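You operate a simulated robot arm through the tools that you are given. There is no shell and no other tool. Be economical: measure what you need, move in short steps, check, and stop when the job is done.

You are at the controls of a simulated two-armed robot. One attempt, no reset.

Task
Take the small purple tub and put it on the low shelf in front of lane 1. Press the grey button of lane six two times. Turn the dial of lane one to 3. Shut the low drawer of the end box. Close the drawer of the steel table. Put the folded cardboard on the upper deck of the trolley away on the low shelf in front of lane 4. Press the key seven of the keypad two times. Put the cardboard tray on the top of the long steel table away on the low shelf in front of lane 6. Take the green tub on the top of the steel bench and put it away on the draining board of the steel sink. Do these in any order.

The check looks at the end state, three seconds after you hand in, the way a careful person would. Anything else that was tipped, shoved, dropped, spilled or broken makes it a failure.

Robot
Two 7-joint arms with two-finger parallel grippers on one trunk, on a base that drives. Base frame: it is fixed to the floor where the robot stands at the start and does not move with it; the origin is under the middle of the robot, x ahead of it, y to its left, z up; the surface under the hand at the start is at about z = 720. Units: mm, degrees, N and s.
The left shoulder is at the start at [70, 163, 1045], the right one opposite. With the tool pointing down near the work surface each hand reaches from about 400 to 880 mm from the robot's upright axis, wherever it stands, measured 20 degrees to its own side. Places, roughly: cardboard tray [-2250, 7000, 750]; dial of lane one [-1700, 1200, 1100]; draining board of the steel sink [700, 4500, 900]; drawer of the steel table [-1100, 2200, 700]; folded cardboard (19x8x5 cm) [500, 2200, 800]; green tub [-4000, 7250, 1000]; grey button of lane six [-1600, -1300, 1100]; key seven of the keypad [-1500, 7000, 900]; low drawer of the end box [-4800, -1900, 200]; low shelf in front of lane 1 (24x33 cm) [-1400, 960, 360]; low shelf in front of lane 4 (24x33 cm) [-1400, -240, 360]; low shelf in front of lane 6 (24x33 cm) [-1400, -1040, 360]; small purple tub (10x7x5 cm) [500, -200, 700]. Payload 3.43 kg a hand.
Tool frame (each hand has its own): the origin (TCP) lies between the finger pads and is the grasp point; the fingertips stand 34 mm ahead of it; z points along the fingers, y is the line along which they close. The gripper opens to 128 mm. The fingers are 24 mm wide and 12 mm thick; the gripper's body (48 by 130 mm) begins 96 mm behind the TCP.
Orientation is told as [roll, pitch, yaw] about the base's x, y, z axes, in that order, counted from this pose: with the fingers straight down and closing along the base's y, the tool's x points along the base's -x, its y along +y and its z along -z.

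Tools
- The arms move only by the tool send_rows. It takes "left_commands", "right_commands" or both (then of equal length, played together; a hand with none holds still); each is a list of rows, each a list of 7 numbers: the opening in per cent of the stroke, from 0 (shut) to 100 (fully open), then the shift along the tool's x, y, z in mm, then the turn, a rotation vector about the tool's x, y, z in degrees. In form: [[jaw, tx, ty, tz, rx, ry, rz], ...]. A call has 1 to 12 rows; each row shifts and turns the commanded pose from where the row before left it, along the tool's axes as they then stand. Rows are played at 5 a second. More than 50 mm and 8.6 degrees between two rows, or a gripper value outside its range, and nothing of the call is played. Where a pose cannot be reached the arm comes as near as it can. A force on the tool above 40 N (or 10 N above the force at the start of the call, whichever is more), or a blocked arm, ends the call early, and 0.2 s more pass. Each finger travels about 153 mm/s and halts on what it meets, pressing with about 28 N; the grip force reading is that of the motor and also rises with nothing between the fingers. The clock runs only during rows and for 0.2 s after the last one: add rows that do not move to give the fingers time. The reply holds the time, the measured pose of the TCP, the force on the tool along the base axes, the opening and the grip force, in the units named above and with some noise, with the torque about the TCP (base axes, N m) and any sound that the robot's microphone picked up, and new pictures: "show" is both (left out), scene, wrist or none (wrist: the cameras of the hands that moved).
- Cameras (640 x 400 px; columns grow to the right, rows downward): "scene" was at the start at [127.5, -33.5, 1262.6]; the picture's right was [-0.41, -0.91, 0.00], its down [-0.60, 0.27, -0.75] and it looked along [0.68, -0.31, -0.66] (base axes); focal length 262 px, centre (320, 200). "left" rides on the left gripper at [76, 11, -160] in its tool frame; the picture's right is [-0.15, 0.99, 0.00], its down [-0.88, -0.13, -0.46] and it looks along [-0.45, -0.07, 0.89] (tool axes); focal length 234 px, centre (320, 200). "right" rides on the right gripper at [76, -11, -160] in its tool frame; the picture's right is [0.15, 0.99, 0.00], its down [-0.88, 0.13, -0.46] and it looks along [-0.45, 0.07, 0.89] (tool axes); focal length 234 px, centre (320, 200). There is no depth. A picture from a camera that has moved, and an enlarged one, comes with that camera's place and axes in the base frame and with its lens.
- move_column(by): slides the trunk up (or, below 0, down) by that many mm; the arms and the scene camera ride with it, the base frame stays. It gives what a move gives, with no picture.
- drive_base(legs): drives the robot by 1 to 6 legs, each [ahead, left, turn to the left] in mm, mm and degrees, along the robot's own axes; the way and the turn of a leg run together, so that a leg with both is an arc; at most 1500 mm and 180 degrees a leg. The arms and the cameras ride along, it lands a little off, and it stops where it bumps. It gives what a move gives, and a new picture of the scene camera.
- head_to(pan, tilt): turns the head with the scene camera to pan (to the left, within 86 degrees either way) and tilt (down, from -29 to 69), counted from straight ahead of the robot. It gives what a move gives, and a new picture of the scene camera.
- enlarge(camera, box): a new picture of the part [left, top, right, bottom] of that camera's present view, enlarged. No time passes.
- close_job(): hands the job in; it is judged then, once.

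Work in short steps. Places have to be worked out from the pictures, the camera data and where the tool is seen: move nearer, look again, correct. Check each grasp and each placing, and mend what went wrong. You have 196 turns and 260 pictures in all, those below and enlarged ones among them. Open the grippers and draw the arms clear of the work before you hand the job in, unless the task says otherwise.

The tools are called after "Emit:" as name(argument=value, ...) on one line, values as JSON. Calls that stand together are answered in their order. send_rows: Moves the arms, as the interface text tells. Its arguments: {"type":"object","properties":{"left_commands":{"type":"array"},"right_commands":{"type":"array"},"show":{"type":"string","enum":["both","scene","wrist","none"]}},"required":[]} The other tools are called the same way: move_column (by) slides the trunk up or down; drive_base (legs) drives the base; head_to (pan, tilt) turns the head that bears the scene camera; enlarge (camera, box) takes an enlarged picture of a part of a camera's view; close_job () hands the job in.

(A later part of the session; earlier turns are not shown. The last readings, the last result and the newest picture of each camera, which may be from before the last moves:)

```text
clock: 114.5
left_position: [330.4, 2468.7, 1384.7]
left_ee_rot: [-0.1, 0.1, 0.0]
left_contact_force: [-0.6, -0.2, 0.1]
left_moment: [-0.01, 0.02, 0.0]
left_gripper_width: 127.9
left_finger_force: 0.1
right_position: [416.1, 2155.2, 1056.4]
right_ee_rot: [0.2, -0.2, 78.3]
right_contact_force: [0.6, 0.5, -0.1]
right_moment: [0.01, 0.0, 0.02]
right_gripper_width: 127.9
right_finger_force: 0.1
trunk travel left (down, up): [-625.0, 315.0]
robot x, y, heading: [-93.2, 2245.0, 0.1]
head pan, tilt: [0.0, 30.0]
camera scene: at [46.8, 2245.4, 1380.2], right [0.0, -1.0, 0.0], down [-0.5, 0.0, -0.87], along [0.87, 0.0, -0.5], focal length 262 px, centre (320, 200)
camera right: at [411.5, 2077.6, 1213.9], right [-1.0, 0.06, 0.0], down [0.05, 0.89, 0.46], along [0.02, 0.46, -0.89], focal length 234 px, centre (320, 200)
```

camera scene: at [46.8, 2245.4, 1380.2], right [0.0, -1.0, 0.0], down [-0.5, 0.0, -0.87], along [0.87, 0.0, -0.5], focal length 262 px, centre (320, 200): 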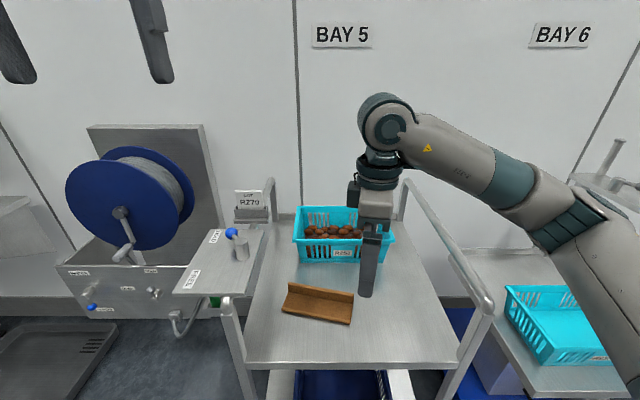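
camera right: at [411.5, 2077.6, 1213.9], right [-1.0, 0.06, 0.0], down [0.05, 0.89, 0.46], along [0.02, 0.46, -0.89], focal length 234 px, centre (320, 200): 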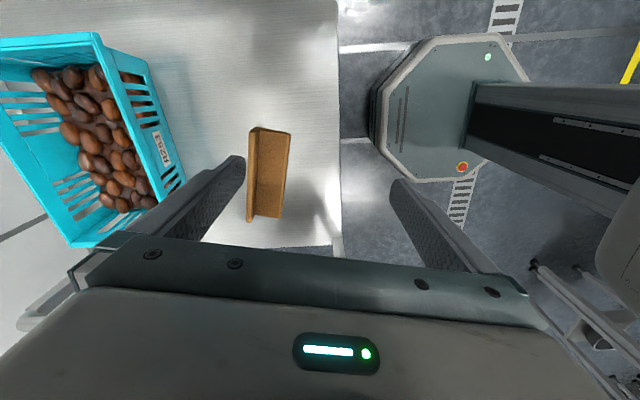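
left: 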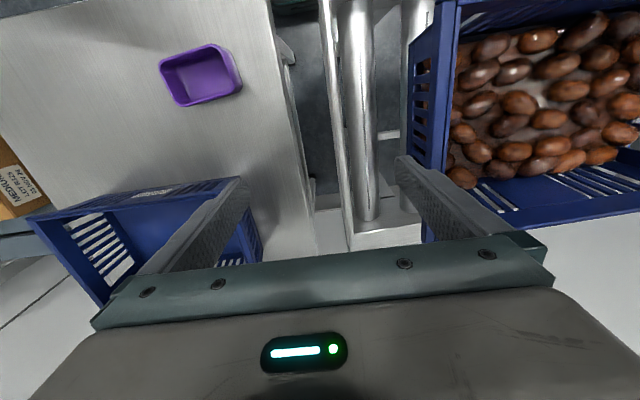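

The flange runs (520,2145)→(570,2331), top at about z 805. I shift the hand over its centre and tilt it 30°.

Emit:
send_rows(right_commands=[[60, -36, -36, 0, 0, 0, 3], [50, -36, -36, 0, 0, 0, 0], [45, -35, -37, 0, 0, 0, 0], [45, 0, 0, 0, 0, -7.5, 0], [45, 0, 0, 0, 0, -7.5, 0], [45, 0, 0, 0, 0, -7.5, 0], [45, 0, 0, 0, 0, -7.5, 0], [45, 0, 0, 0, 0, 0, 0]])

Emit:
enlarge(camera="scene", box=[256, 250, 384, 330])

```text
refused: row 1 steps farther than a row can; nothing moved
```

```text
5.00 times, centred on (320, 290) of scene
camera zoom: at [46.8, 2245.4, 1380.2], right [0.0, -1.0, 0.0], down [-0.5, 0.0, -0.87], along [0.87, 0.0, -0.5], focal length 1311 px, centre (320, -250)
```

zoom: 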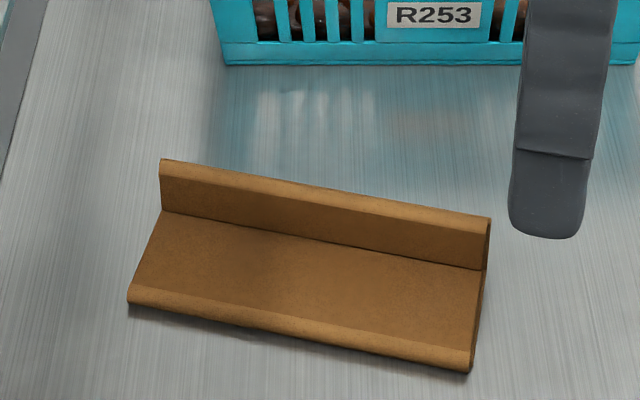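

Emit:
send_rows(right_commands=[[60, -28, -28, 0, 0, 0, 2], [50, -28, -28, 0, 0, 0, 0], [45, -28, -28, 0, 0, 0, 0], [45, -28, -28, 0, 0, 0, 0], [45, 0, 0, 0, 0, -7.5, 0], [45, 0, 0, 0, 0, -7.5, 0], [45, 0, 0, 0, 0, -7.5, 0], [45, 0, 0, 0, 0, -7.5, 0], [45, 0, 0, 0, 0, 0, 0]])

```text
clock: 116.5
left_position: [330.3, 2467.4, 1383.7]
left_ee_rot: [0.0, 0.0, -0.2]
left_contact_force: [-0.7, 0.1, -0.1]
left_moment: [0.04, 0.02, 0.01]
left_gripper_width: 128.1
left_finger_force: 0.1
right_position: [445.7, 2177.2, 1057.1]
right_ee_rot: [0.4, -15.1, 75.4]
right_contact_force: [-0.2, -0.1, -0.3]
right_moment: [0.0, 0.0, 0.0]
right_gripper_width: 57.7
right_finger_force: 0.0
right hand out of reach, approached as far as the arm can: row 2, 3, 4, 5, 6, 7, 8
trunk travel left (down, up): [-625.0, 315.0]
robot x, y, heading: [-93.7, 2247.1, 0.0]
head pan, tilt: [0.0, 30.0]
camera scene: at [46.6, 2244.9, 1380.2], right [0.0, -1.0, 0.0], down [-0.5, 0.0, -0.87], along [0.87, 0.0, -0.5], focal length 262 px, centre (320, 200)
camera right: at [429.2, 2063.3, 1189.8], right [-0.99, 0.11, -0.03], down [0.06, 0.74, 0.67], along [0.1, 0.66, -0.74], focal length 234 px, centre (320, 200)
```

scene: 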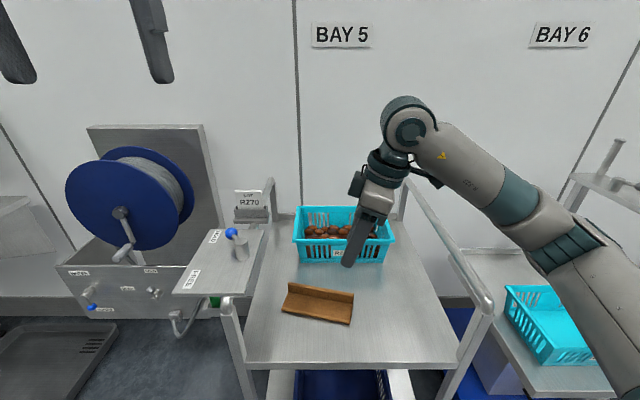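
right: 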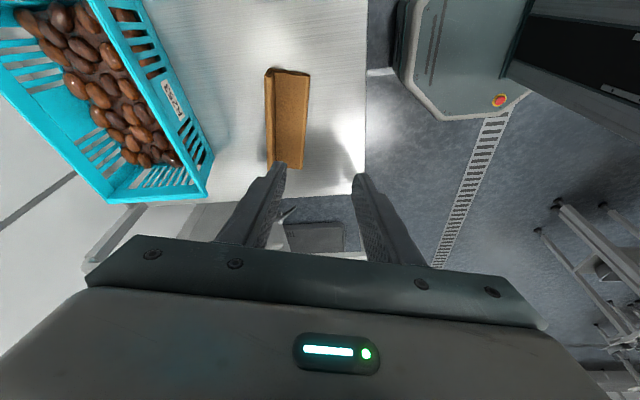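

The right wrist can't make that yaw and tilt here. The left hand can do it mirrored, so I return the right hand to neutral and tuck it.

Emit:
send_rows(right_commands=[[60, 0, 0, -10, 0, 7.5, 7.7], [60, 0, 0, -10, 0, 7.5, 7.7], [60, 0, 0, -10, 0, 0, 7.7], [60, 0, 0, -10, 0, 0, 7.7], [60, 0, 0, -10, 0, 0, 7.7], [60, 0, 0, -10, 0, 0, 7.7], [60, 0, 0, -10, 0, 0, 7.7], [60, 0, -10, -10, 0, 0, 7.7], [60, 0, -10, 0, 0, 0, 7.7], [60, 10, -20, 0, 0, 0, 6.5], [60, 10, -20, 0, 0, 0, 0], [60, 10, -20, 0, 0, 0, 0]], left_commands=[[100, 0, 0, 0, 0, 0, 0], [100, 0, 0, 0, 0, 0, 0], [100, 0, 0, 0, 0, 0, 0], [100, 0, 0, 0, 0, 0, 0], [100, 0, 0, 0, 0, 0, 0], [100, 0, 0, 0, 0, 0, 0], [100, 0, 0, 0, 0, 0, 0], [100, 0, 0, 0, 0, 0, 0], [100, 0, 0, 0, 0, 0, 0], [100, 0, 0, 0, 0, 0, 0], [100, 0, 0, 0, 0, 0, 0], [100, 0, 0, 0, 0, 0, 0]], show="none")

Emit:
drive_base(legs=[[0, -210, 0]])

```text
refused: row 1 steps farther than a row can; nothing moved
```

```text
clock: 118.1
left_position: [330.9, 2265.3, 1384.2]
left_ee_rot: [-0.2, 0.0, 0.0]
left_contact_force: [0.2, 0.1, -0.4]
left_moment: [0.01, -0.02, 0.02]
left_gripper_width: 128.2
left_finger_force: 0.1
right_position: [445.3, 1975.1, 1055.9]
right_ee_rot: [0.3, -15.1, 75.4]
right_contact_force: [0.6, 0.4, 0.2]
right_moment: [0.01, 0.01, 0.01]
right_gripper_width: 57.8
right_finger_force: 0.0
trunk travel left (down, up): [-625.0, 315.0]
robot x, y, heading: [-95.6, 2042.9, -0.2]
head pan, tilt: [0.0, 30.0]
camera scene: at [46.4, 2042.9, 1380.2], right [0.0, -1.0, 0.0], down [-0.5, 0.0, -0.87], along [0.87, 0.0, -0.5], focal length 262 px, centre (320, 200)
```

scene: 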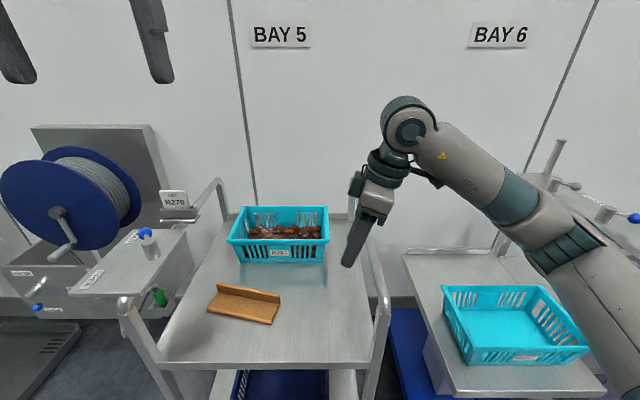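

No contact. I tuck the right hand now, turning in separate rows.

Emit:
send_rows(right_commands=[[60, 0, 0, -20, 0, 7.5, 0], [60, 0, 0, -20, 0, 7.5, 0], [60, 0, 0, -20, 0, 0, 7.7], [60, 0, 0, -10, 0, 0, 7.7], [60, 0, 0, 0, 0, 0, 7.7], [60, 0, 0, 0, 0, 0, 7.7], [60, 0, 0, 0, 0, 0, 7.7], [60, 0, 0, 0, 0, 0, 7.7], [60, 0, 0, 0, 0, 0, 7.7], [60, 0, 0, 0, 0, 0, 7.7], [60, 0, 0, 0, 0, 0, 7.7], [60, 0, 0, 0, 0, 0, 6.1]], show="scene")

```text
clock: 120.7
left_position: [330.2, 2266.0, 1382.2]
left_ee_rot: [-0.2, 0.0, -0.1]
left_contact_force: [-0.4, -0.4, -0.1]
left_moment: [0.0, -0.02, -0.02]
left_gripper_width: 128.0
left_finger_force: 0.0
right_position: [444.8, 1966.8, 1124.4]
right_ee_rot: [0.3, 0.3, 0.0]
right_contact_force: [0.1, 0.3, 0.2]
right_moment: [-0.02, 0.07, 0.01]
right_gripper_width: 76.7
right_finger_force: 0.0
trunk travel left (down, up): [-625.0, 315.0]
robot x, y, heading: [-101.1, 2043.3, 0.1]
head pan, tilt: [0.0, 30.0]
camera scene: at [46.4, 2042.6, 1380.2], right [0.0, -1.0, 0.0], down [-0.5, 0.0, -0.87], along [0.87, 0.0, -0.5], focal length 262 px, centre (320, 200)
```

scene: 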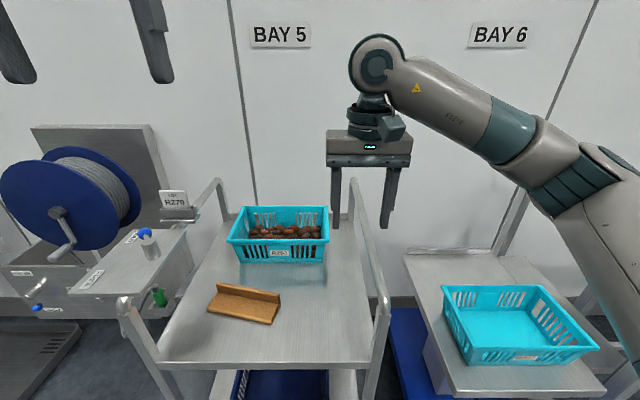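

I rotate the left hand to yaw 76° while moving the right hand out and up.

Emit:
send_rows(left_commands=[[60, 0, 0, 0, 0, 0, -7.6], [50, 0, 0, 0, 0, 0, -7.6], [45, 0, 0, 0, 0, 0, -7.6], [45, 0, 0, 0, 0, 0, -7.6], [45, 0, 0, 0, 0, 0, -7.6], [45, 0, 0, 0, 0, 0, -7.6], [45, 0, 0, 0, 0, 0, -7.6], [45, 0, 0, 0, 0, 0, -7.6], [45, 0, 0, 0, 0, 0, -7.6], [45, 0, 0, 0, 0, 0, -7.6]], right_commands=[[60, 0, -15, -20, 0, 0, 0], [60, 0, -15, -20, 0, 0, 0], [60, 0, -15, -20, 0, 0, 0], [60, 0, -15, -20, 0, 0, 0], [60, 0, -15, -20, 0, 0, 0], [60, 0, -15, -20, 0, 0, 0], [60, 0, -15, -20, 0, 0, 0], [60, 0, -15, -20, 0, 0, 0], [60, 0, -15, 0, 0, 0, 0], [60, 0, -15, 0, 0, 0, 0]], show="none")

Emit:
move_column(by=-260)

Emit:
send_rows(left_commands=[[45, 0, -40, 0, 0, 0, 0], [45, 0, -40, 0, 0, 0, 0], [45, 0, -40, 0, 0, 0, 0], [45, 0, -40, 0, 0, 0, 0], [45, 0, -40, 0, 0, 0, 0]])

```text
clock: 122.9
left_position: [329.9, 2263.1, 1385.5]
left_ee_rot: [-0.1, 0.0, 75.9]
left_contact_force: [-0.2, 0.2, 0.1]
left_moment: [0.02, -0.01, 0.03]
left_gripper_width: 57.7
left_finger_force: 0.1
right_position: [444.5, 1816.3, 1284.3]
right_ee_rot: [0.1, 0.3, 0.1]
right_contact_force: [-0.3, -1.0, 0.6]
right_moment: [0.0, -0.02, -0.03]
right_gripper_width: 76.9
right_finger_force: 0.1
trunk travel left (down, up): [-625.0, 315.0]
robot x, y, heading: [-96.0, 2040.2, -0.1]
head pan, tilt: [0.0, 30.0]
```

```text
clock: 125.5
left_position: [331.4, 2263.5, 1123.9]
left_ee_rot: [-0.1, 0.0, 76.0]
left_contact_force: [-0.8, -0.3, 0.6]
left_moment: [-0.03, -0.02, -0.03]
left_gripper_width: 57.8
left_finger_force: 0.0
right_position: [443.5, 1816.9, 1024.4]
right_ee_rot: [0.2, 0.4, 0.1]
right_contact_force: [0.0, -0.1, 0.2]
right_moment: [-0.01, -0.01, 0.01]
right_gripper_width: 76.7
right_finger_force: 0.0
trunk travel left (down, up): [-365.0, 575.0]
robot x, y, heading: [-99.3, 2043.0, 0.1]
head pan, tilt: [0.0, 30.0]
```

```text
clock: 126.8
left_position: [527.9, 2215.3, 1125.2]
left_ee_rot: [0.0, 0.1, 75.9]
left_contact_force: [1.0, -0.7, 0.9]
left_moment: [0.04, 0.03, -0.02]
left_gripper_width: 57.7
left_finger_force: 0.0
right_position: [445.0, 1814.7, 1022.3]
right_ee_rot: [0.4, 0.5, 0.1]
right_contact_force: [-0.1, 0.0, 0.3]
right_moment: [-0.01, 0.04, 0.0]
right_gripper_width: 77.0
right_finger_force: 0.0
trunk travel left (down, up): [-365.0, 575.0]
robot x, y, heading: [-94.4, 2038.7, -0.0]
head pan, tilt: [0.0, 30.0]
camera scene: at [47.5, 2041.0, 1120.0], right [0.0, -1.0, 0.0], down [-0.5, 0.0, -0.87], along [0.87, 0.0, -0.5], focal length 262 px, centre (320, 200)
camera left: at [499.5, 2144.7, 1285.7], right [-0.92, 0.38, 0.0], down [0.34, 0.82, 0.46], along [0.17, 0.42, -0.89], focal length 234 px, centre (320, 200)
```

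scene: 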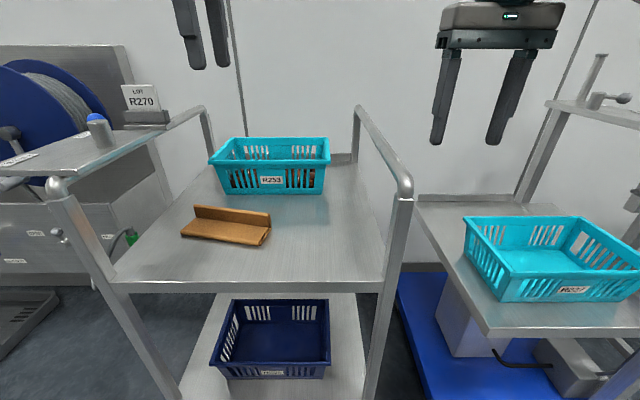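
left: 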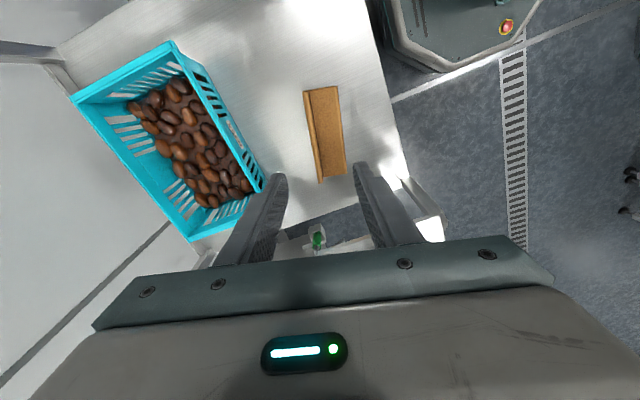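

Consistent: flange from (529,2151) to (574,2331). Now I tilt the left hand 30° along the flange.

Emit:
send_rows(left_commands=[[45, 0, 0, 20, 0, -7.5, 0], [45, 0, 0, 20, 0, -7.5, 0], [45, 0, 0, 20, 0, -7.5, 0], [45, 0, 0, 20, 0, -7.5, 0], [45, 0, 0, 0, 0, 0, 0]])

Emit:
enlarge(camera="scene", box=[160, 180, 288, 260])

```text
clock: 128.0
left_position: [531.8, 2231.5, 1046.4]
left_ee_rot: [-0.2, -30.0, 75.9]
left_contact_force: [-0.3, 0.1, -0.2]
left_moment: [0.01, -0.02, -0.02]
left_gripper_width: 57.5
left_finger_force: 0.1
right_position: [444.5, 1816.6, 1024.6]
right_ee_rot: [0.1, 0.4, 0.1]
right_contact_force: [0.2, 0.1, -0.8]
right_moment: [0.02, 0.0, -0.01]
right_gripper_width: 76.8
right_finger_force: 0.1
trunk travel left (down, up): [-365.0, 575.0]
robot x, y, heading: [-96.5, 2042.2, -0.0]
head pan, tilt: [0.0, 30.0]
camera scene: at [46.1, 2042.6, 1120.2], right [0.0, -1.0, 0.0], down [-0.5, 0.0, -0.87], along [0.87, 0.0, -0.5], focal length 262 px, centre (320, 200)
camera left: at [484.7, 2093.6, 1148.0], right [-0.93, 0.36, 0.07], down [0.26, 0.49, 0.84], along [0.27, 0.79, -0.55], focal length 234 px, centre (320, 200)
```

scene: 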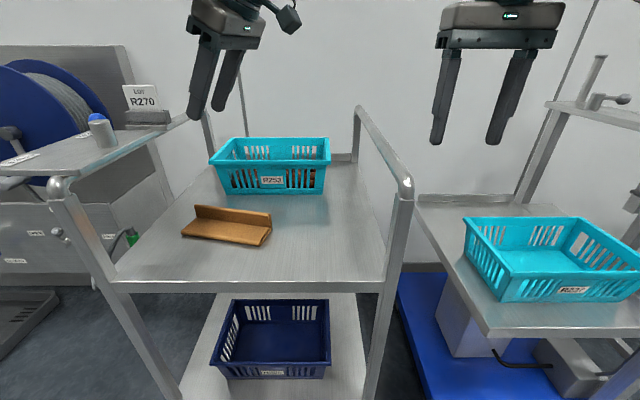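
left: 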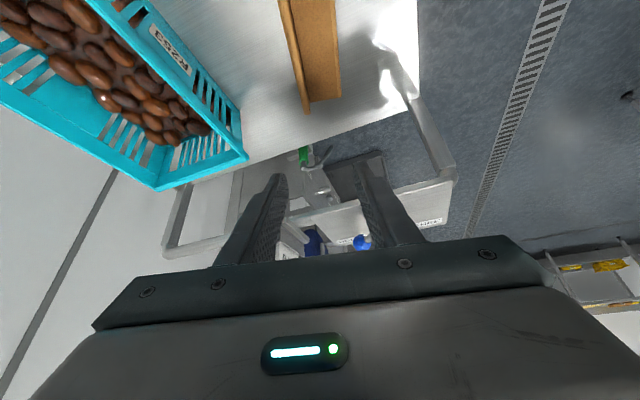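

```text
5.00 times, centred on (224, 220) of scene
camera zoom: at [46.1, 2042.6, 1120.2], right [0.0, -1.0, 0.0], down [-0.5, 0.0, -0.87], along [0.87, 0.0, -0.5], focal length 1311 px, centre (800, 100)
```

zoom: 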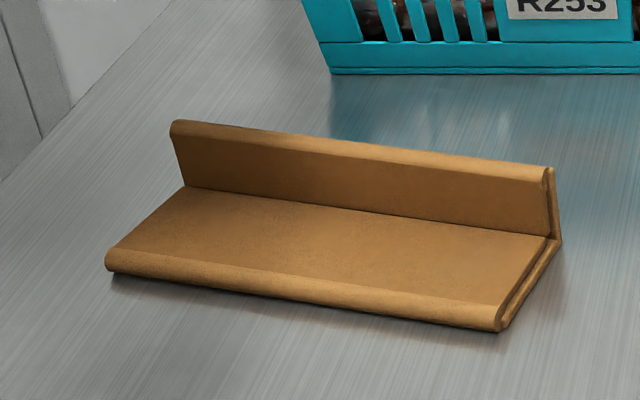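

Triangulated flange top z≈800, centre about (555,2243). I go down to z≈880 and shift by 20 mm, then recheck.

Emit:
send_rows(left_commands=[[45, 16, -20, 29, 0, 0, 0], [45, 16, 0, 29, 0, 0, 0], [45, 16, 0, 29, 0, 0, 0], [45, 16, 0, 29, 0, 0, 0], [45, 16, 0, 29, 0, 0, 0]])

Emit:
enlarge(camera="scene", box=[160, 130, 320, 230])

```text
clock: 129.2
left_position: [550.2, 2227.9, 877.4]
left_ee_rot: [-0.1, -29.9, 75.9]
left_contact_force: [-0.3, 0.1, 0.0]
left_moment: [-0.01, 0.03, 0.01]
left_gripper_width: 57.6
left_finger_force: 0.2
right_position: [445.0, 1816.5, 1024.1]
right_ee_rot: [0.2, 0.2, 0.1]
right_contact_force: [0.5, 0.7, 0.4]
right_moment: [0.0, 0.0, -0.02]
right_gripper_width: 76.8
right_finger_force: 0.1
trunk travel left (down, up): [-365.0, 575.0]
robot x, y, heading: [-96.0, 2039.6, -0.2]
head pan, tilt: [0.0, 30.0]
camera scene: at [47.2, 2042.8, 1120.1], right [0.0, -1.0, 0.0], down [-0.5, 0.0, -0.87], along [0.87, 0.0, -0.5], focal length 262 px, centre (320, 200)
camera left: at [505.7, 2089.7, 979.6], right [-0.93, 0.36, 0.07], down [0.26, 0.49, 0.83], along [0.27, 0.79, -0.55], focal length 234 px, centre (320, 200)
```

scene: 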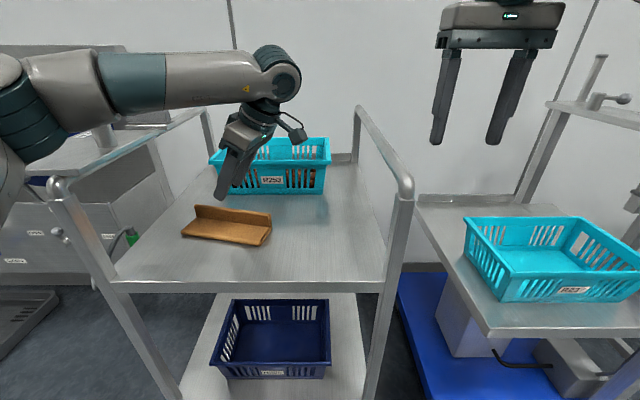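
left: 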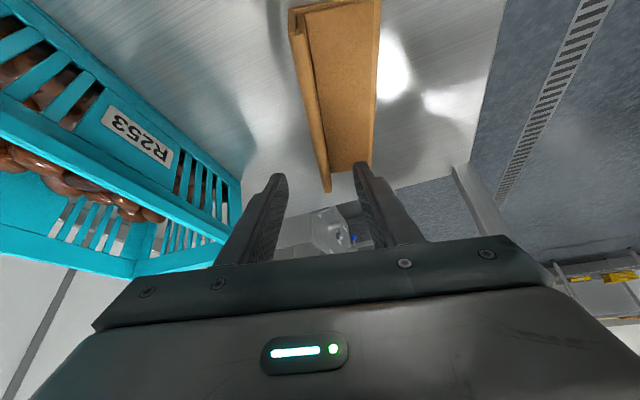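

```text
4.00 times, centred on (240, 180) of scene
camera zoom: at [47.2, 2042.8, 1120.1], right [0.0, -1.0, 0.0], down [-0.5, 0.0, -0.87], along [0.87, 0.0, -0.5], focal length 1049 px, centre (640, 280)
```

zoom: 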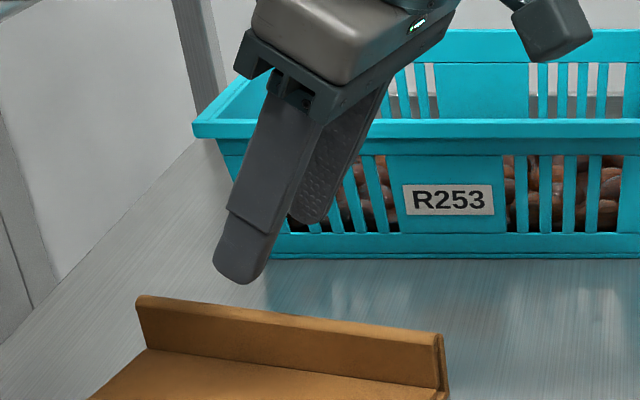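

The flange lies between the fingers. I descend 70 mm, close, and check.

Emit:
send_rows(left_commands=[[45, 12, -2, 20, 0, 0, 0], [45, 12, 0, 20, 0, 0, 0], [45, 11, 0, 20, 0, 0, 0], [20, 0, 0, 0, 0, 0, 0], [0, 0, 0, 0, 0, 0, 0], [0, 0, 0, 0, 0, 0, 0]])

```text
clock: 130.6
left_position: [553.8, 2230.2, 812.5]
left_ee_rot: [-0.2, -30.0, 76.0]
left_contact_force: [1.2, -0.6, 6.9]
left_moment: [0.07, 0.06, 0.12]
left_gripper_width: 10.8
left_finger_force: 28.2
right_position: [442.7, 1816.7, 1024.5]
right_ee_rot: [0.2, 0.1, 0.2]
right_contact_force: [-0.1, -0.1, -0.2]
right_moment: [0.01, 0.01, -0.02]
right_gripper_width: 76.7
right_finger_force: 0.2
trunk travel left (down, up): [-365.0, 575.0]
robot x, y, heading: [-95.5, 2041.9, -0.2]
head pan, tilt: [0.0, 30.0]
camera scene: at [45.3, 2041.8, 1120.5], right [0.0, -1.0, 0.0], down [-0.5, 0.0, -0.87], along [0.87, 0.0, -0.5], focal length 262 px, centre (320, 200)
camera left: at [506.7, 2091.2, 914.1], right [-0.93, 0.36, 0.07], down [0.25, 0.49, 0.84], along [0.27, 0.79, -0.54], focal length 234 px, centre (320, 200)
```

scene: 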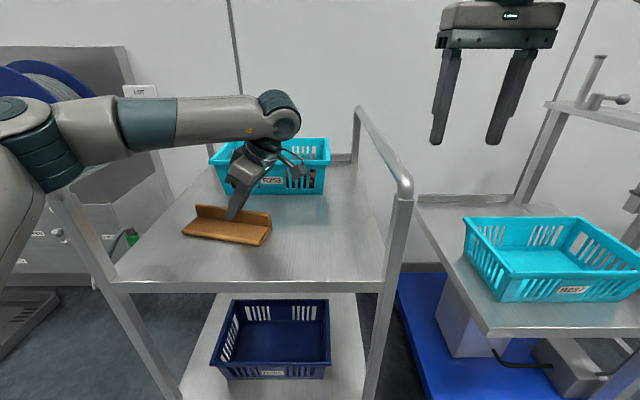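
left: 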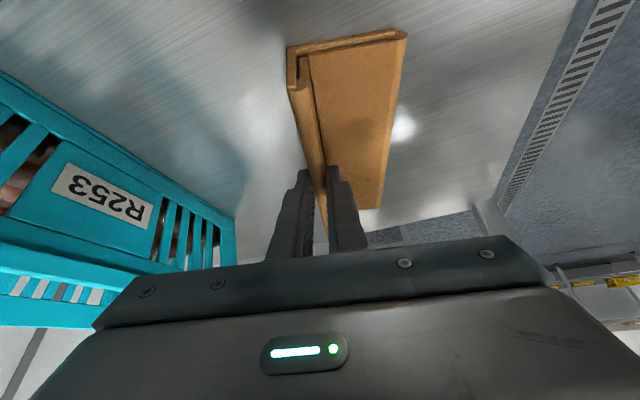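

Gripped (10.8 mm). I lift 150 mm straight up.

Emit:
send_rows(left_commands=[[0, -8, 0, -14, 0, 0, 0], [0, -16, 0, -28, 0, 0, 0], [0, -16, 0, -28, 0, 0, 0], [0, -16, 0, -28, 0, 0, 0], [0, -16, 0, -28, 0, 0, 0], [0, -16, 0, -28, 0, 0, 0]])

```text
clock: 131.9
left_position: [551.6, 2229.2, 989.7]
left_ee_rot: [-0.1, -29.9, 75.9]
left_contact_force: [0.1, 0.0, -0.1]
left_moment: [0.02, -0.03, -0.02]
left_gripper_width: 10.7
left_finger_force: 28.2
right_position: [442.9, 1816.0, 1024.5]
right_ee_rot: [0.3, 0.2, 0.1]
right_contact_force: [-0.4, -0.4, 0.1]
right_moment: [0.01, 0.0, 0.03]
right_gripper_width: 76.8
right_finger_force: 0.1
trunk travel left (down, up): [-365.0, 575.0]
robot x, y, heading: [-97.7, 2043.0, -0.3]
head pan, tilt: [0.0, 30.0]
camera scene: at [45.8, 2042.1, 1120.2], right [0.0, -1.0, 0.0], down [-0.5, 0.0, -0.87], along [0.87, 0.0, -0.5], focal length 262 px, centre (320, 200)
camera left: at [505.7, 2090.6, 1091.1], right [-0.93, 0.36, 0.07], down [0.26, 0.49, 0.83], along [0.27, 0.79, -0.55], focal length 234 px, centre (320, 200)
```

scene: 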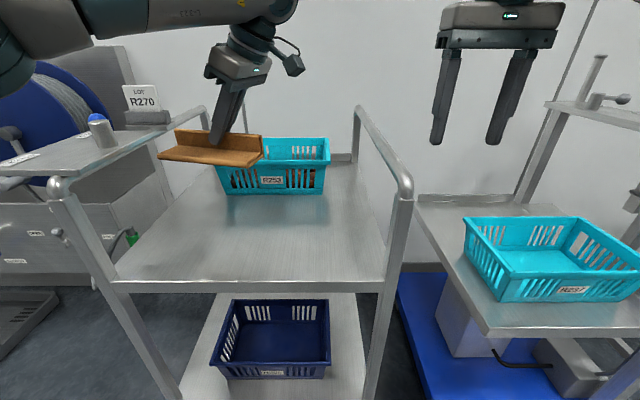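
left: 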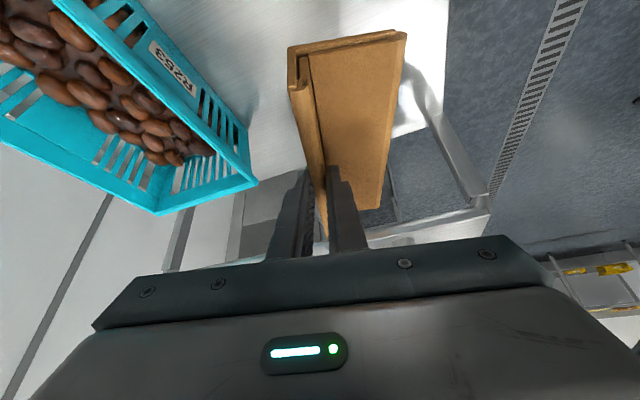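

It hangs level. I raise the trunk, back off, then turn the tool (keeping tilt) to point forward.

Emit:
move_column(by=150)

Emit:
drive_base(legs=[[-350, 0, 0]])

Emit:
send_rows(left_commands=[[0, 0, 0, 0, 3.8, 0, 6.58], [0, 0, 0, 0, 3.8, 0, 6.58], [0, 0, 0, 0, 3.8, 0, 6.58], [0, 0, 0, 0, 3.8, 0, 6.58], [0, 0, 0, 0, 3.8, 0, 6.58], [0, 0, 0, 0, 3.8, 0, 6.58], [0, 0, 0, 0, 3.8, 0, 6.58], [0, 0, 0, 0, 3.8, 0, 6.58], [0, 0, 0, 0, 3.8, 0, 6.58], [0, 0, 0, 0, 3.8, 0, 6.58]])

```text
clock: 133.7
left_position: [552.7, 2229.1, 1138.2]
left_ee_rot: [0.0, -30.0, 75.9]
left_contact_force: [-0.2, 0.4, -0.7]
left_moment: [0.03, -0.03, 0.03]
left_gripper_width: 10.8
left_finger_force: 27.6
right_position: [444.9, 1815.4, 1174.3]
right_ee_rot: [0.1, 0.4, 0.1]
right_contact_force: [0.9, 0.6, 0.2]
right_moment: [0.03, 0.0, -0.01]
right_gripper_width: 76.9
right_finger_force: 0.1
trunk travel left (down, up): [-515.0, 425.0]
robot x, y, heading: [-95.9, 2039.0, -0.0]
head pan, tilt: [0.0, 30.0]
```

```text
clock: 135.9
left_position: [208.7, 2228.5, 1139.5]
left_ee_rot: [0.0, -29.9, 75.7]
left_contact_force: [-1.0, 0.3, 0.9]
left_moment: [-0.03, -0.01, 0.0]
left_gripper_width: 11.0
left_finger_force: 28.4
right_position: [99.0, 1816.3, 1175.2]
right_ee_rot: [0.2, 0.3, -0.1]
right_contact_force: [0.3, -0.3, -0.5]
right_moment: [0.0, 0.0, -0.02]
right_gripper_width: 76.6
right_finger_force: 0.0
trunk travel left (down, up): [-515.0, 425.0]
robot x, y, heading: [-434.4, 2045.0, -0.2]
head pan, tilt: [0.0, 30.0]
camera scene: at [-298.1, 2043.5, 1270.2], right [-0.01, -1.0, 0.0], down [-0.5, 0.0, -0.87], along [0.87, -0.01, -0.5], focal length 262 px, centre (320, 200)
```

scene: 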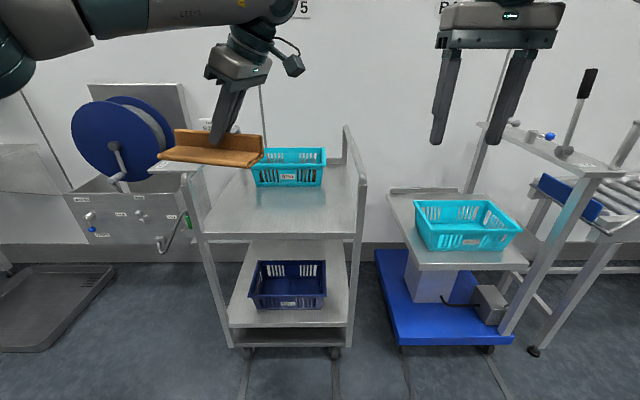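

```text
clock: 138.2
left_position: [208.6, 2228.5, 1139.2]
left_ee_rot: [-0.2, -30.0, -0.4]
left_contact_force: [-0.7, -0.9, 0.1]
left_moment: [-0.02, 0.01, -0.02]
left_gripper_width: 10.8
left_finger_force: 27.3
right_position: [99.7, 1817.1, 1173.9]
right_ee_rot: [0.2, 0.3, -0.1]
right_contact_force: [0.1, 0.0, -0.4]
right_moment: [-0.03, 0.0, 0.0]
right_gripper_width: 77.0
right_finger_force: 0.1
trunk travel left (down, up): [-515.0, 425.0]
robot x, y, heading: [-435.7, 2040.8, -0.4]
head pan, tilt: [0.0, 30.0]
camera scene: at [-297.7, 2044.2, 1270.2], right [-0.01, -1.0, 0.0], down [-0.5, 0.0, -0.87], along [0.87, -0.01, -0.5], focal length 262 px, centre (320, 200)
camera left: at [63.9, 2241.4, 1239.6], right [0.13, 0.99, 0.07], down [0.53, -0.13, 0.84], along [0.84, -0.07, -0.54], focal length 234 px, centre (320, 200)
```

scene: 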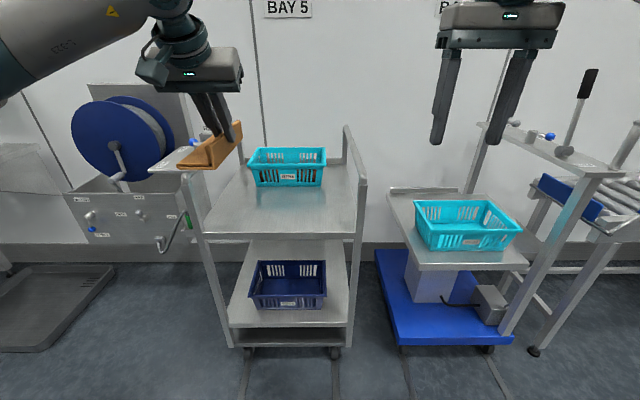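
left: 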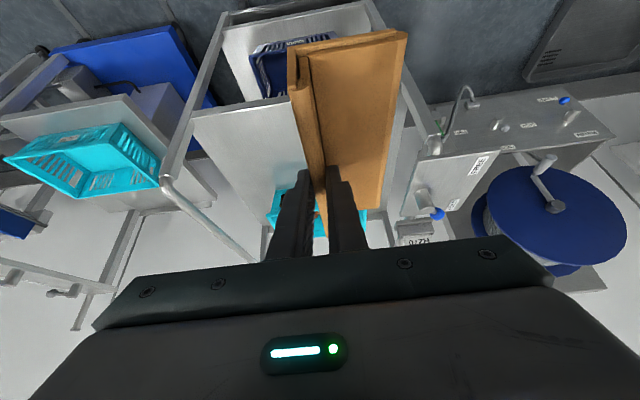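

Now I pull the hand in, turn to face −x, and strafe to lane 4.

Emit:
send_rows(left_commands=[[0, 26, 0, -15, 0, 0, 0], [0, 26, 0, -15, 0, 0, 0], [0, 26, 0, -15, 0, 0, 0], [0, 26, 0, -15, 0, 0, 0]], show="none")

Emit:
drive_base(legs=[[0, 0, -90], [0, 0, -90], [0, 1050, 0], [0, 1000, 0]])

Emit:
head_to(pan=10, tilt=35)

```text
clock: 139.2
left_position: [89.7, 2226.4, 1138.5]
left_ee_rot: [-0.2, -30.1, -0.3]
left_contact_force: [0.4, 0.2, -0.2]
left_moment: [-0.01, 0.04, -0.05]
left_gripper_width: 10.6
left_finger_force: 28.3
right_position: [98.2, 1816.7, 1174.2]
right_ee_rot: [0.1, 0.3, -0.1]
right_contact_force: [0.4, -0.1, -0.2]
right_moment: [-0.02, -0.02, 0.0]
right_gripper_width: 76.8
right_finger_force: 0.0
trunk travel left (down, up): [-515.0, 425.0]
robot x, y, heading: [-439.8, 2042.2, -0.3]
head pan, tilt: [0.0, 30.0]
```

```text
clock: 157.1
left_position: [-1184.9, -109.7, 1138.4]
left_ee_rot: [-0.2, -29.9, 173.9]
left_contact_force: [-0.1, -0.7, -0.9]
left_moment: [0.05, -0.04, -0.01]
left_gripper_width: 10.7
left_finger_force: 27.8
right_position: [-1151.2, 300.1, 1173.7]
right_ee_rot: [0.2, 0.3, 174.0]
right_contact_force: [-0.7, -0.7, -0.4]
right_moment: [0.01, -0.01, -0.02]
right_gripper_width: 76.7
right_finger_force: 0.1
trunk travel left (down, up): [-515.0, 425.0]
robot x, y, heading: [-640.7, 17.8, 173.4]
head pan, tilt: [0.0, 30.0]
camera scene: at [-778.7, 34.3, 1270.2], right [0.11, 0.99, 0.0], down [0.5, -0.06, -0.87], along [-0.86, 0.1, -0.5], focal length 262 px, centre (320, 200)
```

scene: 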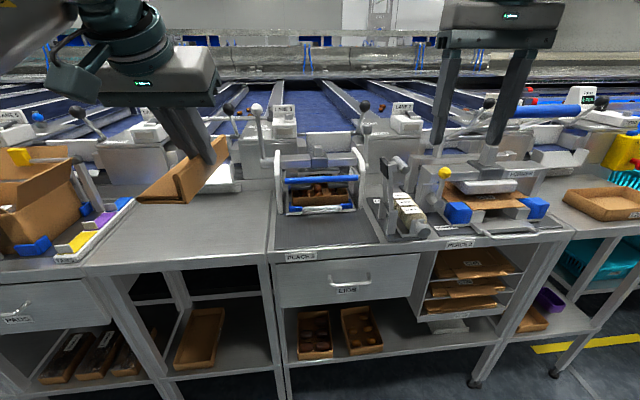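

```text
clock: 157.8
left_position: [-1185.5, -109.4, 1139.0]
left_ee_rot: [-0.2, -30.0, 173.7]
left_contact_force: [-0.7, 1.3, 0.1]
left_moment: [-0.04, -0.01, 0.01]
left_gripper_width: 10.8
left_finger_force: 28.4
right_position: [-1151.2, 301.2, 1174.7]
right_ee_rot: [0.1, 0.3, 173.9]
right_contact_force: [-0.4, -0.3, 0.1]
right_moment: [-0.01, -0.02, 0.0]
right_gripper_width: 76.9
right_finger_force: 0.1
trunk travel left (down, up): [-515.0, 425.0]
robot x, y, heading: [-637.4, 18.6, 173.6]
head pan, tilt: [10.0, 35.0]
camera scene: at [-776.7, 19.0, 1262.4], right [-0.06, 1.0, 0.0], down [0.57, 0.04, -0.82], along [-0.82, -0.05, -0.57], focal length 262 px, centre (320, 200)
```

scene: 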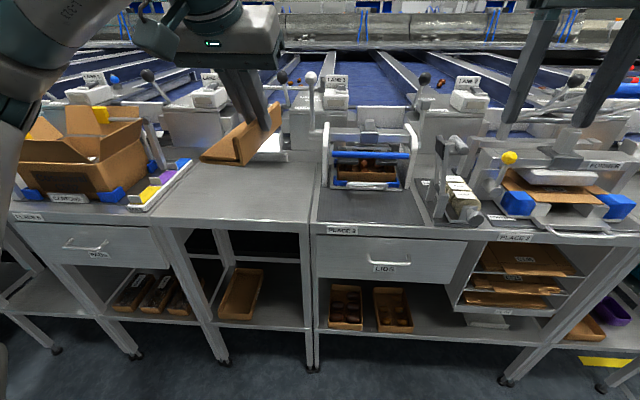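

Heading drifted to 173.5°. The lane 4 shelf has a tray at y −380…−253, with free space at y −250…−85. I back up and square up.

Emit:
drive_base(legs=[[-180, 0, 6.4]])

Emit:
move_column(by=-400)

Emit:
head_to(pan=10, tilt=30)

```text
clock: 159.3
left_position: [-987.1, -180.5, 1138.3]
left_ee_rot: [-0.2, -29.9, -179.6]
left_contact_force: [-0.3, 0.1, 0.1]
left_moment: [0.06, -0.01, 0.01]
left_gripper_width: 10.9
left_finger_force: 27.7
right_position: [-999.8, 229.3, 1173.8]
right_ee_rot: [0.1, 0.3, -179.6]
right_contact_force: [-0.2, 0.3, 1.3]
right_moment: [0.03, 0.01, 0.03]
right_gripper_width: 76.9
right_finger_force: 0.0
trunk travel left (down, up): [-515.0, 425.0]
robot x, y, heading: [-456.3, 10.9, -180.0]
head pan, tilt: [10.0, 35.0]
camera scene: at [-595.4, -6.6, 1262.4], right [-0.18, 0.98, 0.0], down [0.56, 0.1, -0.82], along [-0.81, -0.14, -0.57], focal length 262 px, centre (320, 200)
```

scene: 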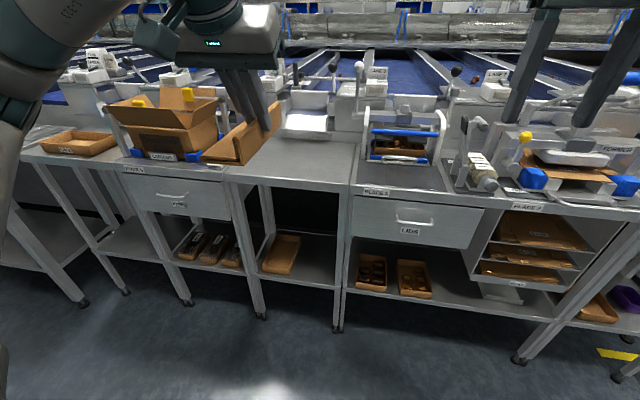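

```text
clock: 163.1
left_position: [-986.6, -181.2, 739.6]
left_ee_rot: [-0.1, -30.0, -179.7]
left_contact_force: [-0.1, -0.7, 0.0]
left_moment: [0.01, 0.03, -0.01]
left_gripper_width: 10.9
left_finger_force: 28.0
right_position: [-1000.2, 230.1, 774.7]
right_ee_rot: [0.2, 0.3, -179.6]
right_contact_force: [0.7, 1.2, -0.3]
right_moment: [-0.02, 0.0, -0.02]
right_gripper_width: 76.8
right_finger_force: 0.0
trunk travel left (down, up): [-115.0, 825.0]
robot x, y, heading: [-456.2, 5.2, -179.7]
head pan, tilt: [10.0, 35.0]
```

```text
clock: 163.8
left_position: [-986.9, -180.8, 738.3]
left_ee_rot: [-0.1, -30.0, -179.7]
left_contact_force: [0.5, 0.0, -0.6]
left_moment: [-0.01, 0.0, 0.01]
left_gripper_width: 10.8
left_finger_force: 27.6
right_position: [-1000.0, 229.6, 773.7]
right_ee_rot: [0.3, 0.3, -179.6]
right_contact_force: [0.4, -0.2, 0.0]
right_moment: [-0.01, -0.04, 0.0]
right_gripper_width: 76.5
right_finger_force: 0.1
trunk travel left (down, up): [-115.0, 825.0]
robot x, y, heading: [-458.9, 6.2, -180.3]
head pan, tilt: [10.0, 30.0]
camera scene: at [-598.3, -6.9, 870.1], right [-0.18, 0.98, 0.0], down [0.49, 0.09, -0.87], along [-0.85, -0.15, -0.5], focal length 262 px, centre (320, 200)
```

scene: 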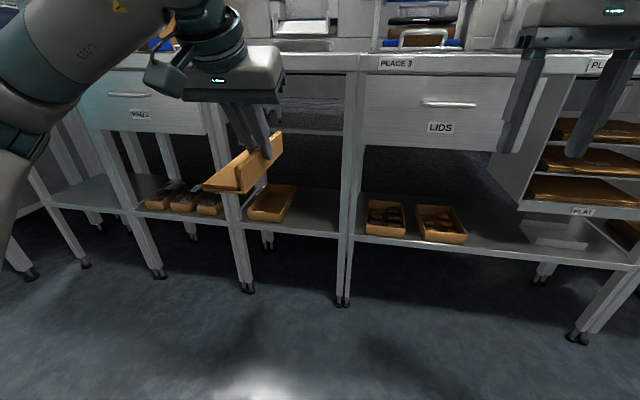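

I shift so the flange lands at y≈−152, lower the trunk, then move in.

Emit:
drive_base(legs=[[90, -29, 0]])

Emit:
move_column(by=-110)

Emit:
drive_base(legs=[[110, 0, 0]])

```text
clock: 164.9
left_position: [-1076.8, -151.3, 737.7]
left_ee_rot: [-0.1, -30.0, -179.7]
left_contact_force: [0.0, -0.2, -0.3]
left_moment: [-0.01, 0.01, 0.02]
left_gripper_width: 10.9
left_finger_force: 28.2
right_position: [-1087.3, 259.6, 773.3]
right_ee_rot: [0.2, 0.3, -179.7]
right_contact_force: [1.2, 0.8, 0.3]
right_moment: [0.01, 0.0, -0.02]
right_gripper_width: 76.8
right_finger_force: 0.1
trunk travel left (down, up): [-115.0, 825.0]
robot x, y, heading: [-550.7, 34.9, -179.9]
head pan, tilt: [10.0, 30.0]
camera scene: at [-686.0, 21.4, 870.0], right [-0.18, 0.98, 0.0], down [0.49, 0.09, -0.87], along [-0.85, -0.15, -0.5], focal length 262 px, centre (320, 200)
```

scene: 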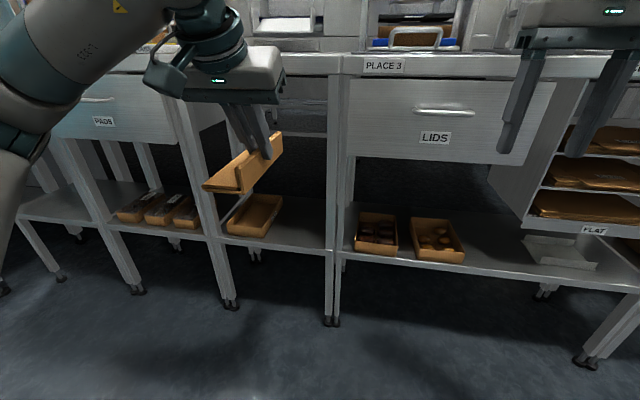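

```text
clock: 166.3
left_position: [-1075.0, -151.8, 629.4]
left_ee_rot: [0.0, -30.0, -179.8]
left_contact_force: [0.7, -0.2, 0.3]
left_moment: [-0.02, 0.0, 0.02]
left_gripper_width: 11.0
left_finger_force: 27.6
right_position: [-1087.2, 258.5, 663.3]
right_ee_rot: [0.3, 0.3, -179.8]
right_contact_force: [0.1, -0.4, 0.3]
right_moment: [0.02, 0.01, 0.01]
right_gripper_width: 76.6
right_finger_force: 0.0
trunk travel left (down, up): [-5.0, 935.0]
robot x, y, heading: [-546.9, 35.2, -180.0]
head pan, tilt: [10.0, 30.0]
```

```text
clock: 167.7
left_position: [-1186.1, -151.4, 627.8]
left_ee_rot: [-0.2, -29.9, -180.0]
left_contact_force: [0.0, 0.7, 0.2]
left_moment: [-0.03, -0.03, 0.02]
left_gripper_width: 10.9
left_finger_force: 28.1
right_position: [-1195.4, 259.4, 664.3]
right_ee_rot: [-0.1, 0.7, -179.1]
right_contact_force: [0.0, 0.1, -0.3]
right_moment: [-0.01, 0.0, -0.01]
right_gripper_width: 76.6
right_finger_force: 0.1
trunk travel left (down, up): [-5.0, 935.0]
robot x, y, heading: [-660.9, 37.5, -180.0]
head pan, tilt: [10.0, 30.0]
stopped in leg 1: the robot was blocked; the commanded pose is now the measured one
camera scene: at [-796.7, 21.3, 760.2], right [-0.17, 0.98, 0.0], down [0.49, 0.09, -0.87], along [-0.85, -0.15, -0.5], focal length 262 px, centre (320, 200)
```

scene: 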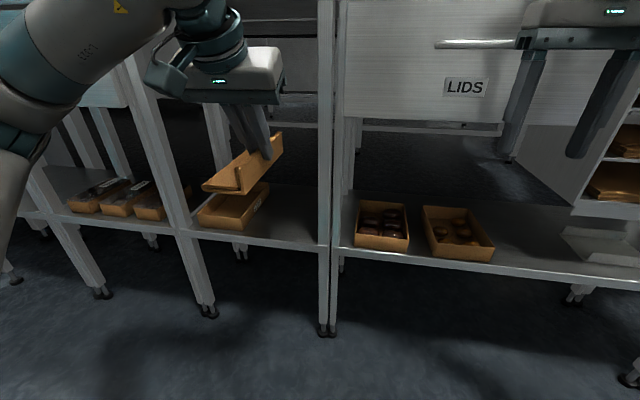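

Blocked lightly. It is probably the right gripper at the LIDS drawer handle. I back off 30 mm and raise and retract the right hand.

Emit:
drive_base(legs=[[-40, 0, 0]])

Emit:
enlarge(camera="scene", box=[340, 0, 640, 187])

```text
clock: 168.6
left_position: [-1146.9, -150.4, 628.6]
left_ee_rot: [-0.1, -30.0, -180.0]
left_contact_force: [0.2, 0.2, -0.6]
left_moment: [0.02, -0.02, 0.01]
left_gripper_width: 10.5
left_finger_force: 27.8
right_position: [-1155.8, 260.7, 664.5]
right_ee_rot: [0.0, 0.6, -179.2]
right_contact_force: [-0.7, -0.1, -0.7]
right_moment: [0.01, -0.03, 0.04]
right_gripper_width: 76.7
right_finger_force: 0.2
trunk travel left (down, up): [-5.0, 935.0]
robot x, y, heading: [-621.2, 34.0, 179.9]
head pan, tilt: [10.0, 30.0]
camera scene: at [-757.2, 21.4, 760.2], right [-0.17, 0.98, 0.0], down [0.49, 0.09, -0.87], along [-0.85, -0.15, -0.5], focal length 262 px, centre (320, 200)
```

scene: 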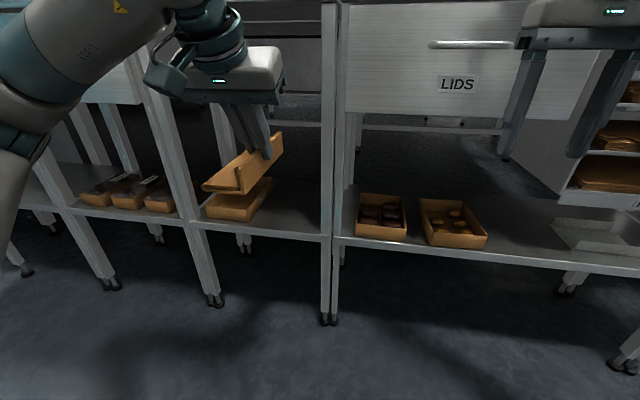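

```text
2.13 times, centred on (490, 94) of scene
camera zoom: at [-757.2, 21.4, 760.2], right [-0.17, 0.98, 0.0], down [0.49, 0.09, -0.87], along [-0.85, -0.15, -0.5], focal length 560 px, centre (-43, 427)
```

zoom: 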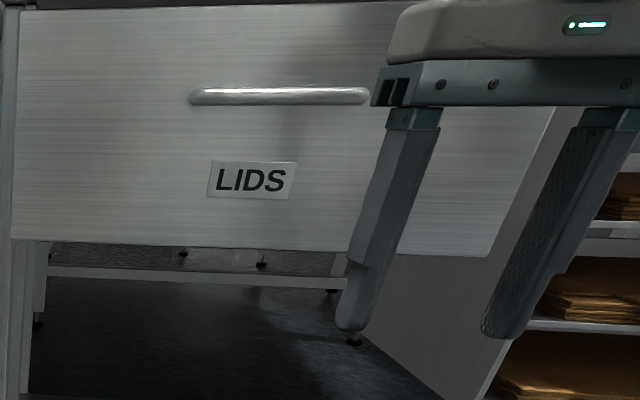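

Only the handle end was brushed, and the drawer is still shut. From here the left arm alone can reach: lower 130 mm, then go forward.

Emit:
send_rows(left_commands=[[0, 16.2, 0, 28.1, 0, 0, 0], [0, 16.2, 0, 28.1, 0, 0, 0], [0, 16.2, 0, 28.1, 0, 0, 0], [0, 16.2, 0, 28.1, 0, 0, 0], [0, -30, 0, 17.3, 0, 0, 0], [0, -30, 0, 17.3, 0, 0, 0], [0, -30, 0, 17.3, 0, 0, 0]])

```text
clock: 170.2
left_position: [-1252.9, -153.5, 500.8]
left_ee_rot: [-0.1, -30.0, 180.0]
left_contact_force: [-0.2, -0.1, 0.3]
left_moment: [0.03, -0.01, 0.02]
left_gripper_width: 11.0
left_finger_force: 27.6
right_position: [-1156.4, 259.1, 663.3]
right_ee_rot: [-0.1, 0.6, -179.2]
right_contact_force: [-0.1, 0.6, 0.2]
right_moment: [0.02, -0.01, -0.01]
right_gripper_width: 76.7
right_finger_force: 0.0
trunk travel left (down, up): [-5.0, 935.0]
robot x, y, heading: [-621.3, 37.4, 180.0]
head pan, tilt: [10.0, 30.0]
camera scene: at [-757.2, 21.4, 760.2], right [-0.17, 0.98, 0.0], down [0.49, 0.09, -0.87], along [-0.85, -0.15, -0.5], focal length 262 px, centre (320, 200)
camera left: at [-1107.0, -164.4, 601.1], right [-0.13, -0.99, 0.07], down [-0.53, 0.13, 0.83], along [-0.84, 0.07, -0.55], focal length 234 px, centre (320, 200)
```

scene: 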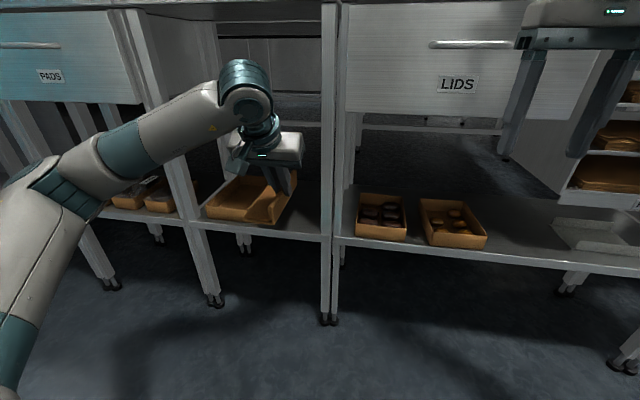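
left: 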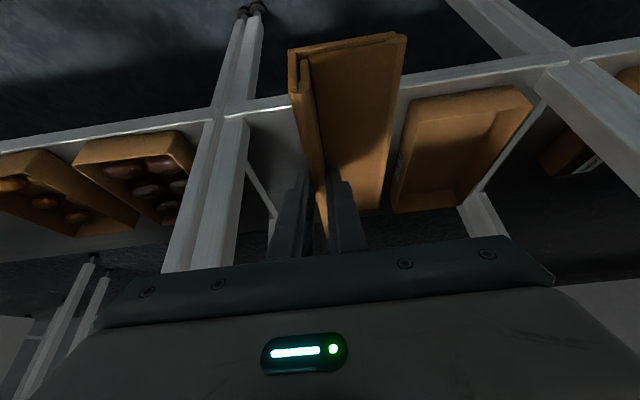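

Well aligned. I lower 40, go forward 130, then lower toward the shelf.

Emit:
send_rows(left_commands=[[0, 10, 0, 17.3, 0, 0, 0], [0, 10, 0, 17.3, 0, 0, 0], [0, -30, 0, 17.3, 0, 0, 0], [0, -30, 0, 17.3, 0, 0, 0], [0, -30, 0, 17.3, 0, 0, 0], [0, -25, 0, 14.4, 0, 0, 0], [0, 7, 0, 12.1, 0, 0, 0], [0, 4, 0, 7, 0, 0, 0]])

```text
clock: 172.0
left_position: [-1384.0, -152.0, 436.2]
left_ee_rot: [0.1, -30.0, -180.0]
left_contact_force: [0.1, -0.7, -1.0]
left_moment: [-0.01, 0.02, 0.0]
left_gripper_width: 10.7
left_finger_force: 27.9
right_position: [-1155.3, 259.3, 663.7]
right_ee_rot: [0.0, 0.6, -179.2]
right_contact_force: [0.2, 0.6, 0.3]
right_moment: [-0.03, 0.02, 0.0]
right_gripper_width: 77.0
right_finger_force: 0.1
trunk travel left (down, up): [-5.0, 935.0]
robot x, y, heading: [-620.8, 33.6, 179.9]
head pan, tilt: [10.0, 30.0]
camera scene: at [-757.3, 21.4, 760.2], right [-0.17, 0.98, 0.0], down [0.49, 0.09, -0.87], along [-0.85, -0.15, -0.5], focal length 262 px, centre (320, 200)
camera left: at [-1237.6, -161.9, 537.5], right [-0.13, -0.99, 0.07], down [-0.54, 0.13, 0.83], along [-0.84, 0.07, -0.55], focal length 234 px, centre (320, 200)
```

scene: 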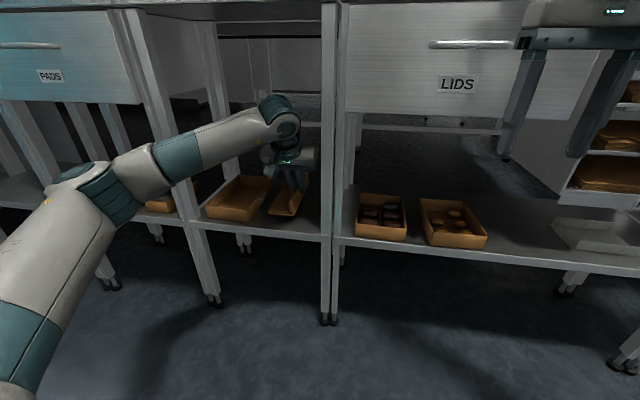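
left: 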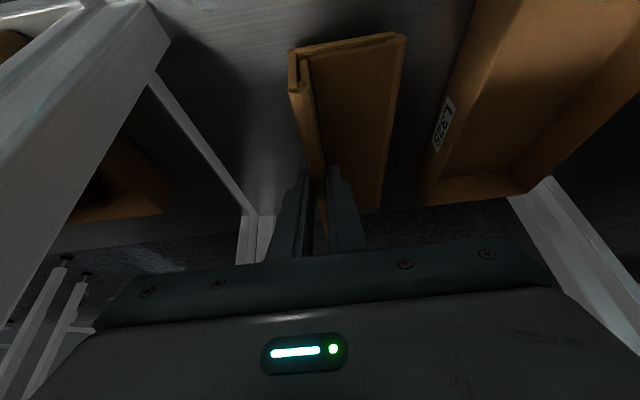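

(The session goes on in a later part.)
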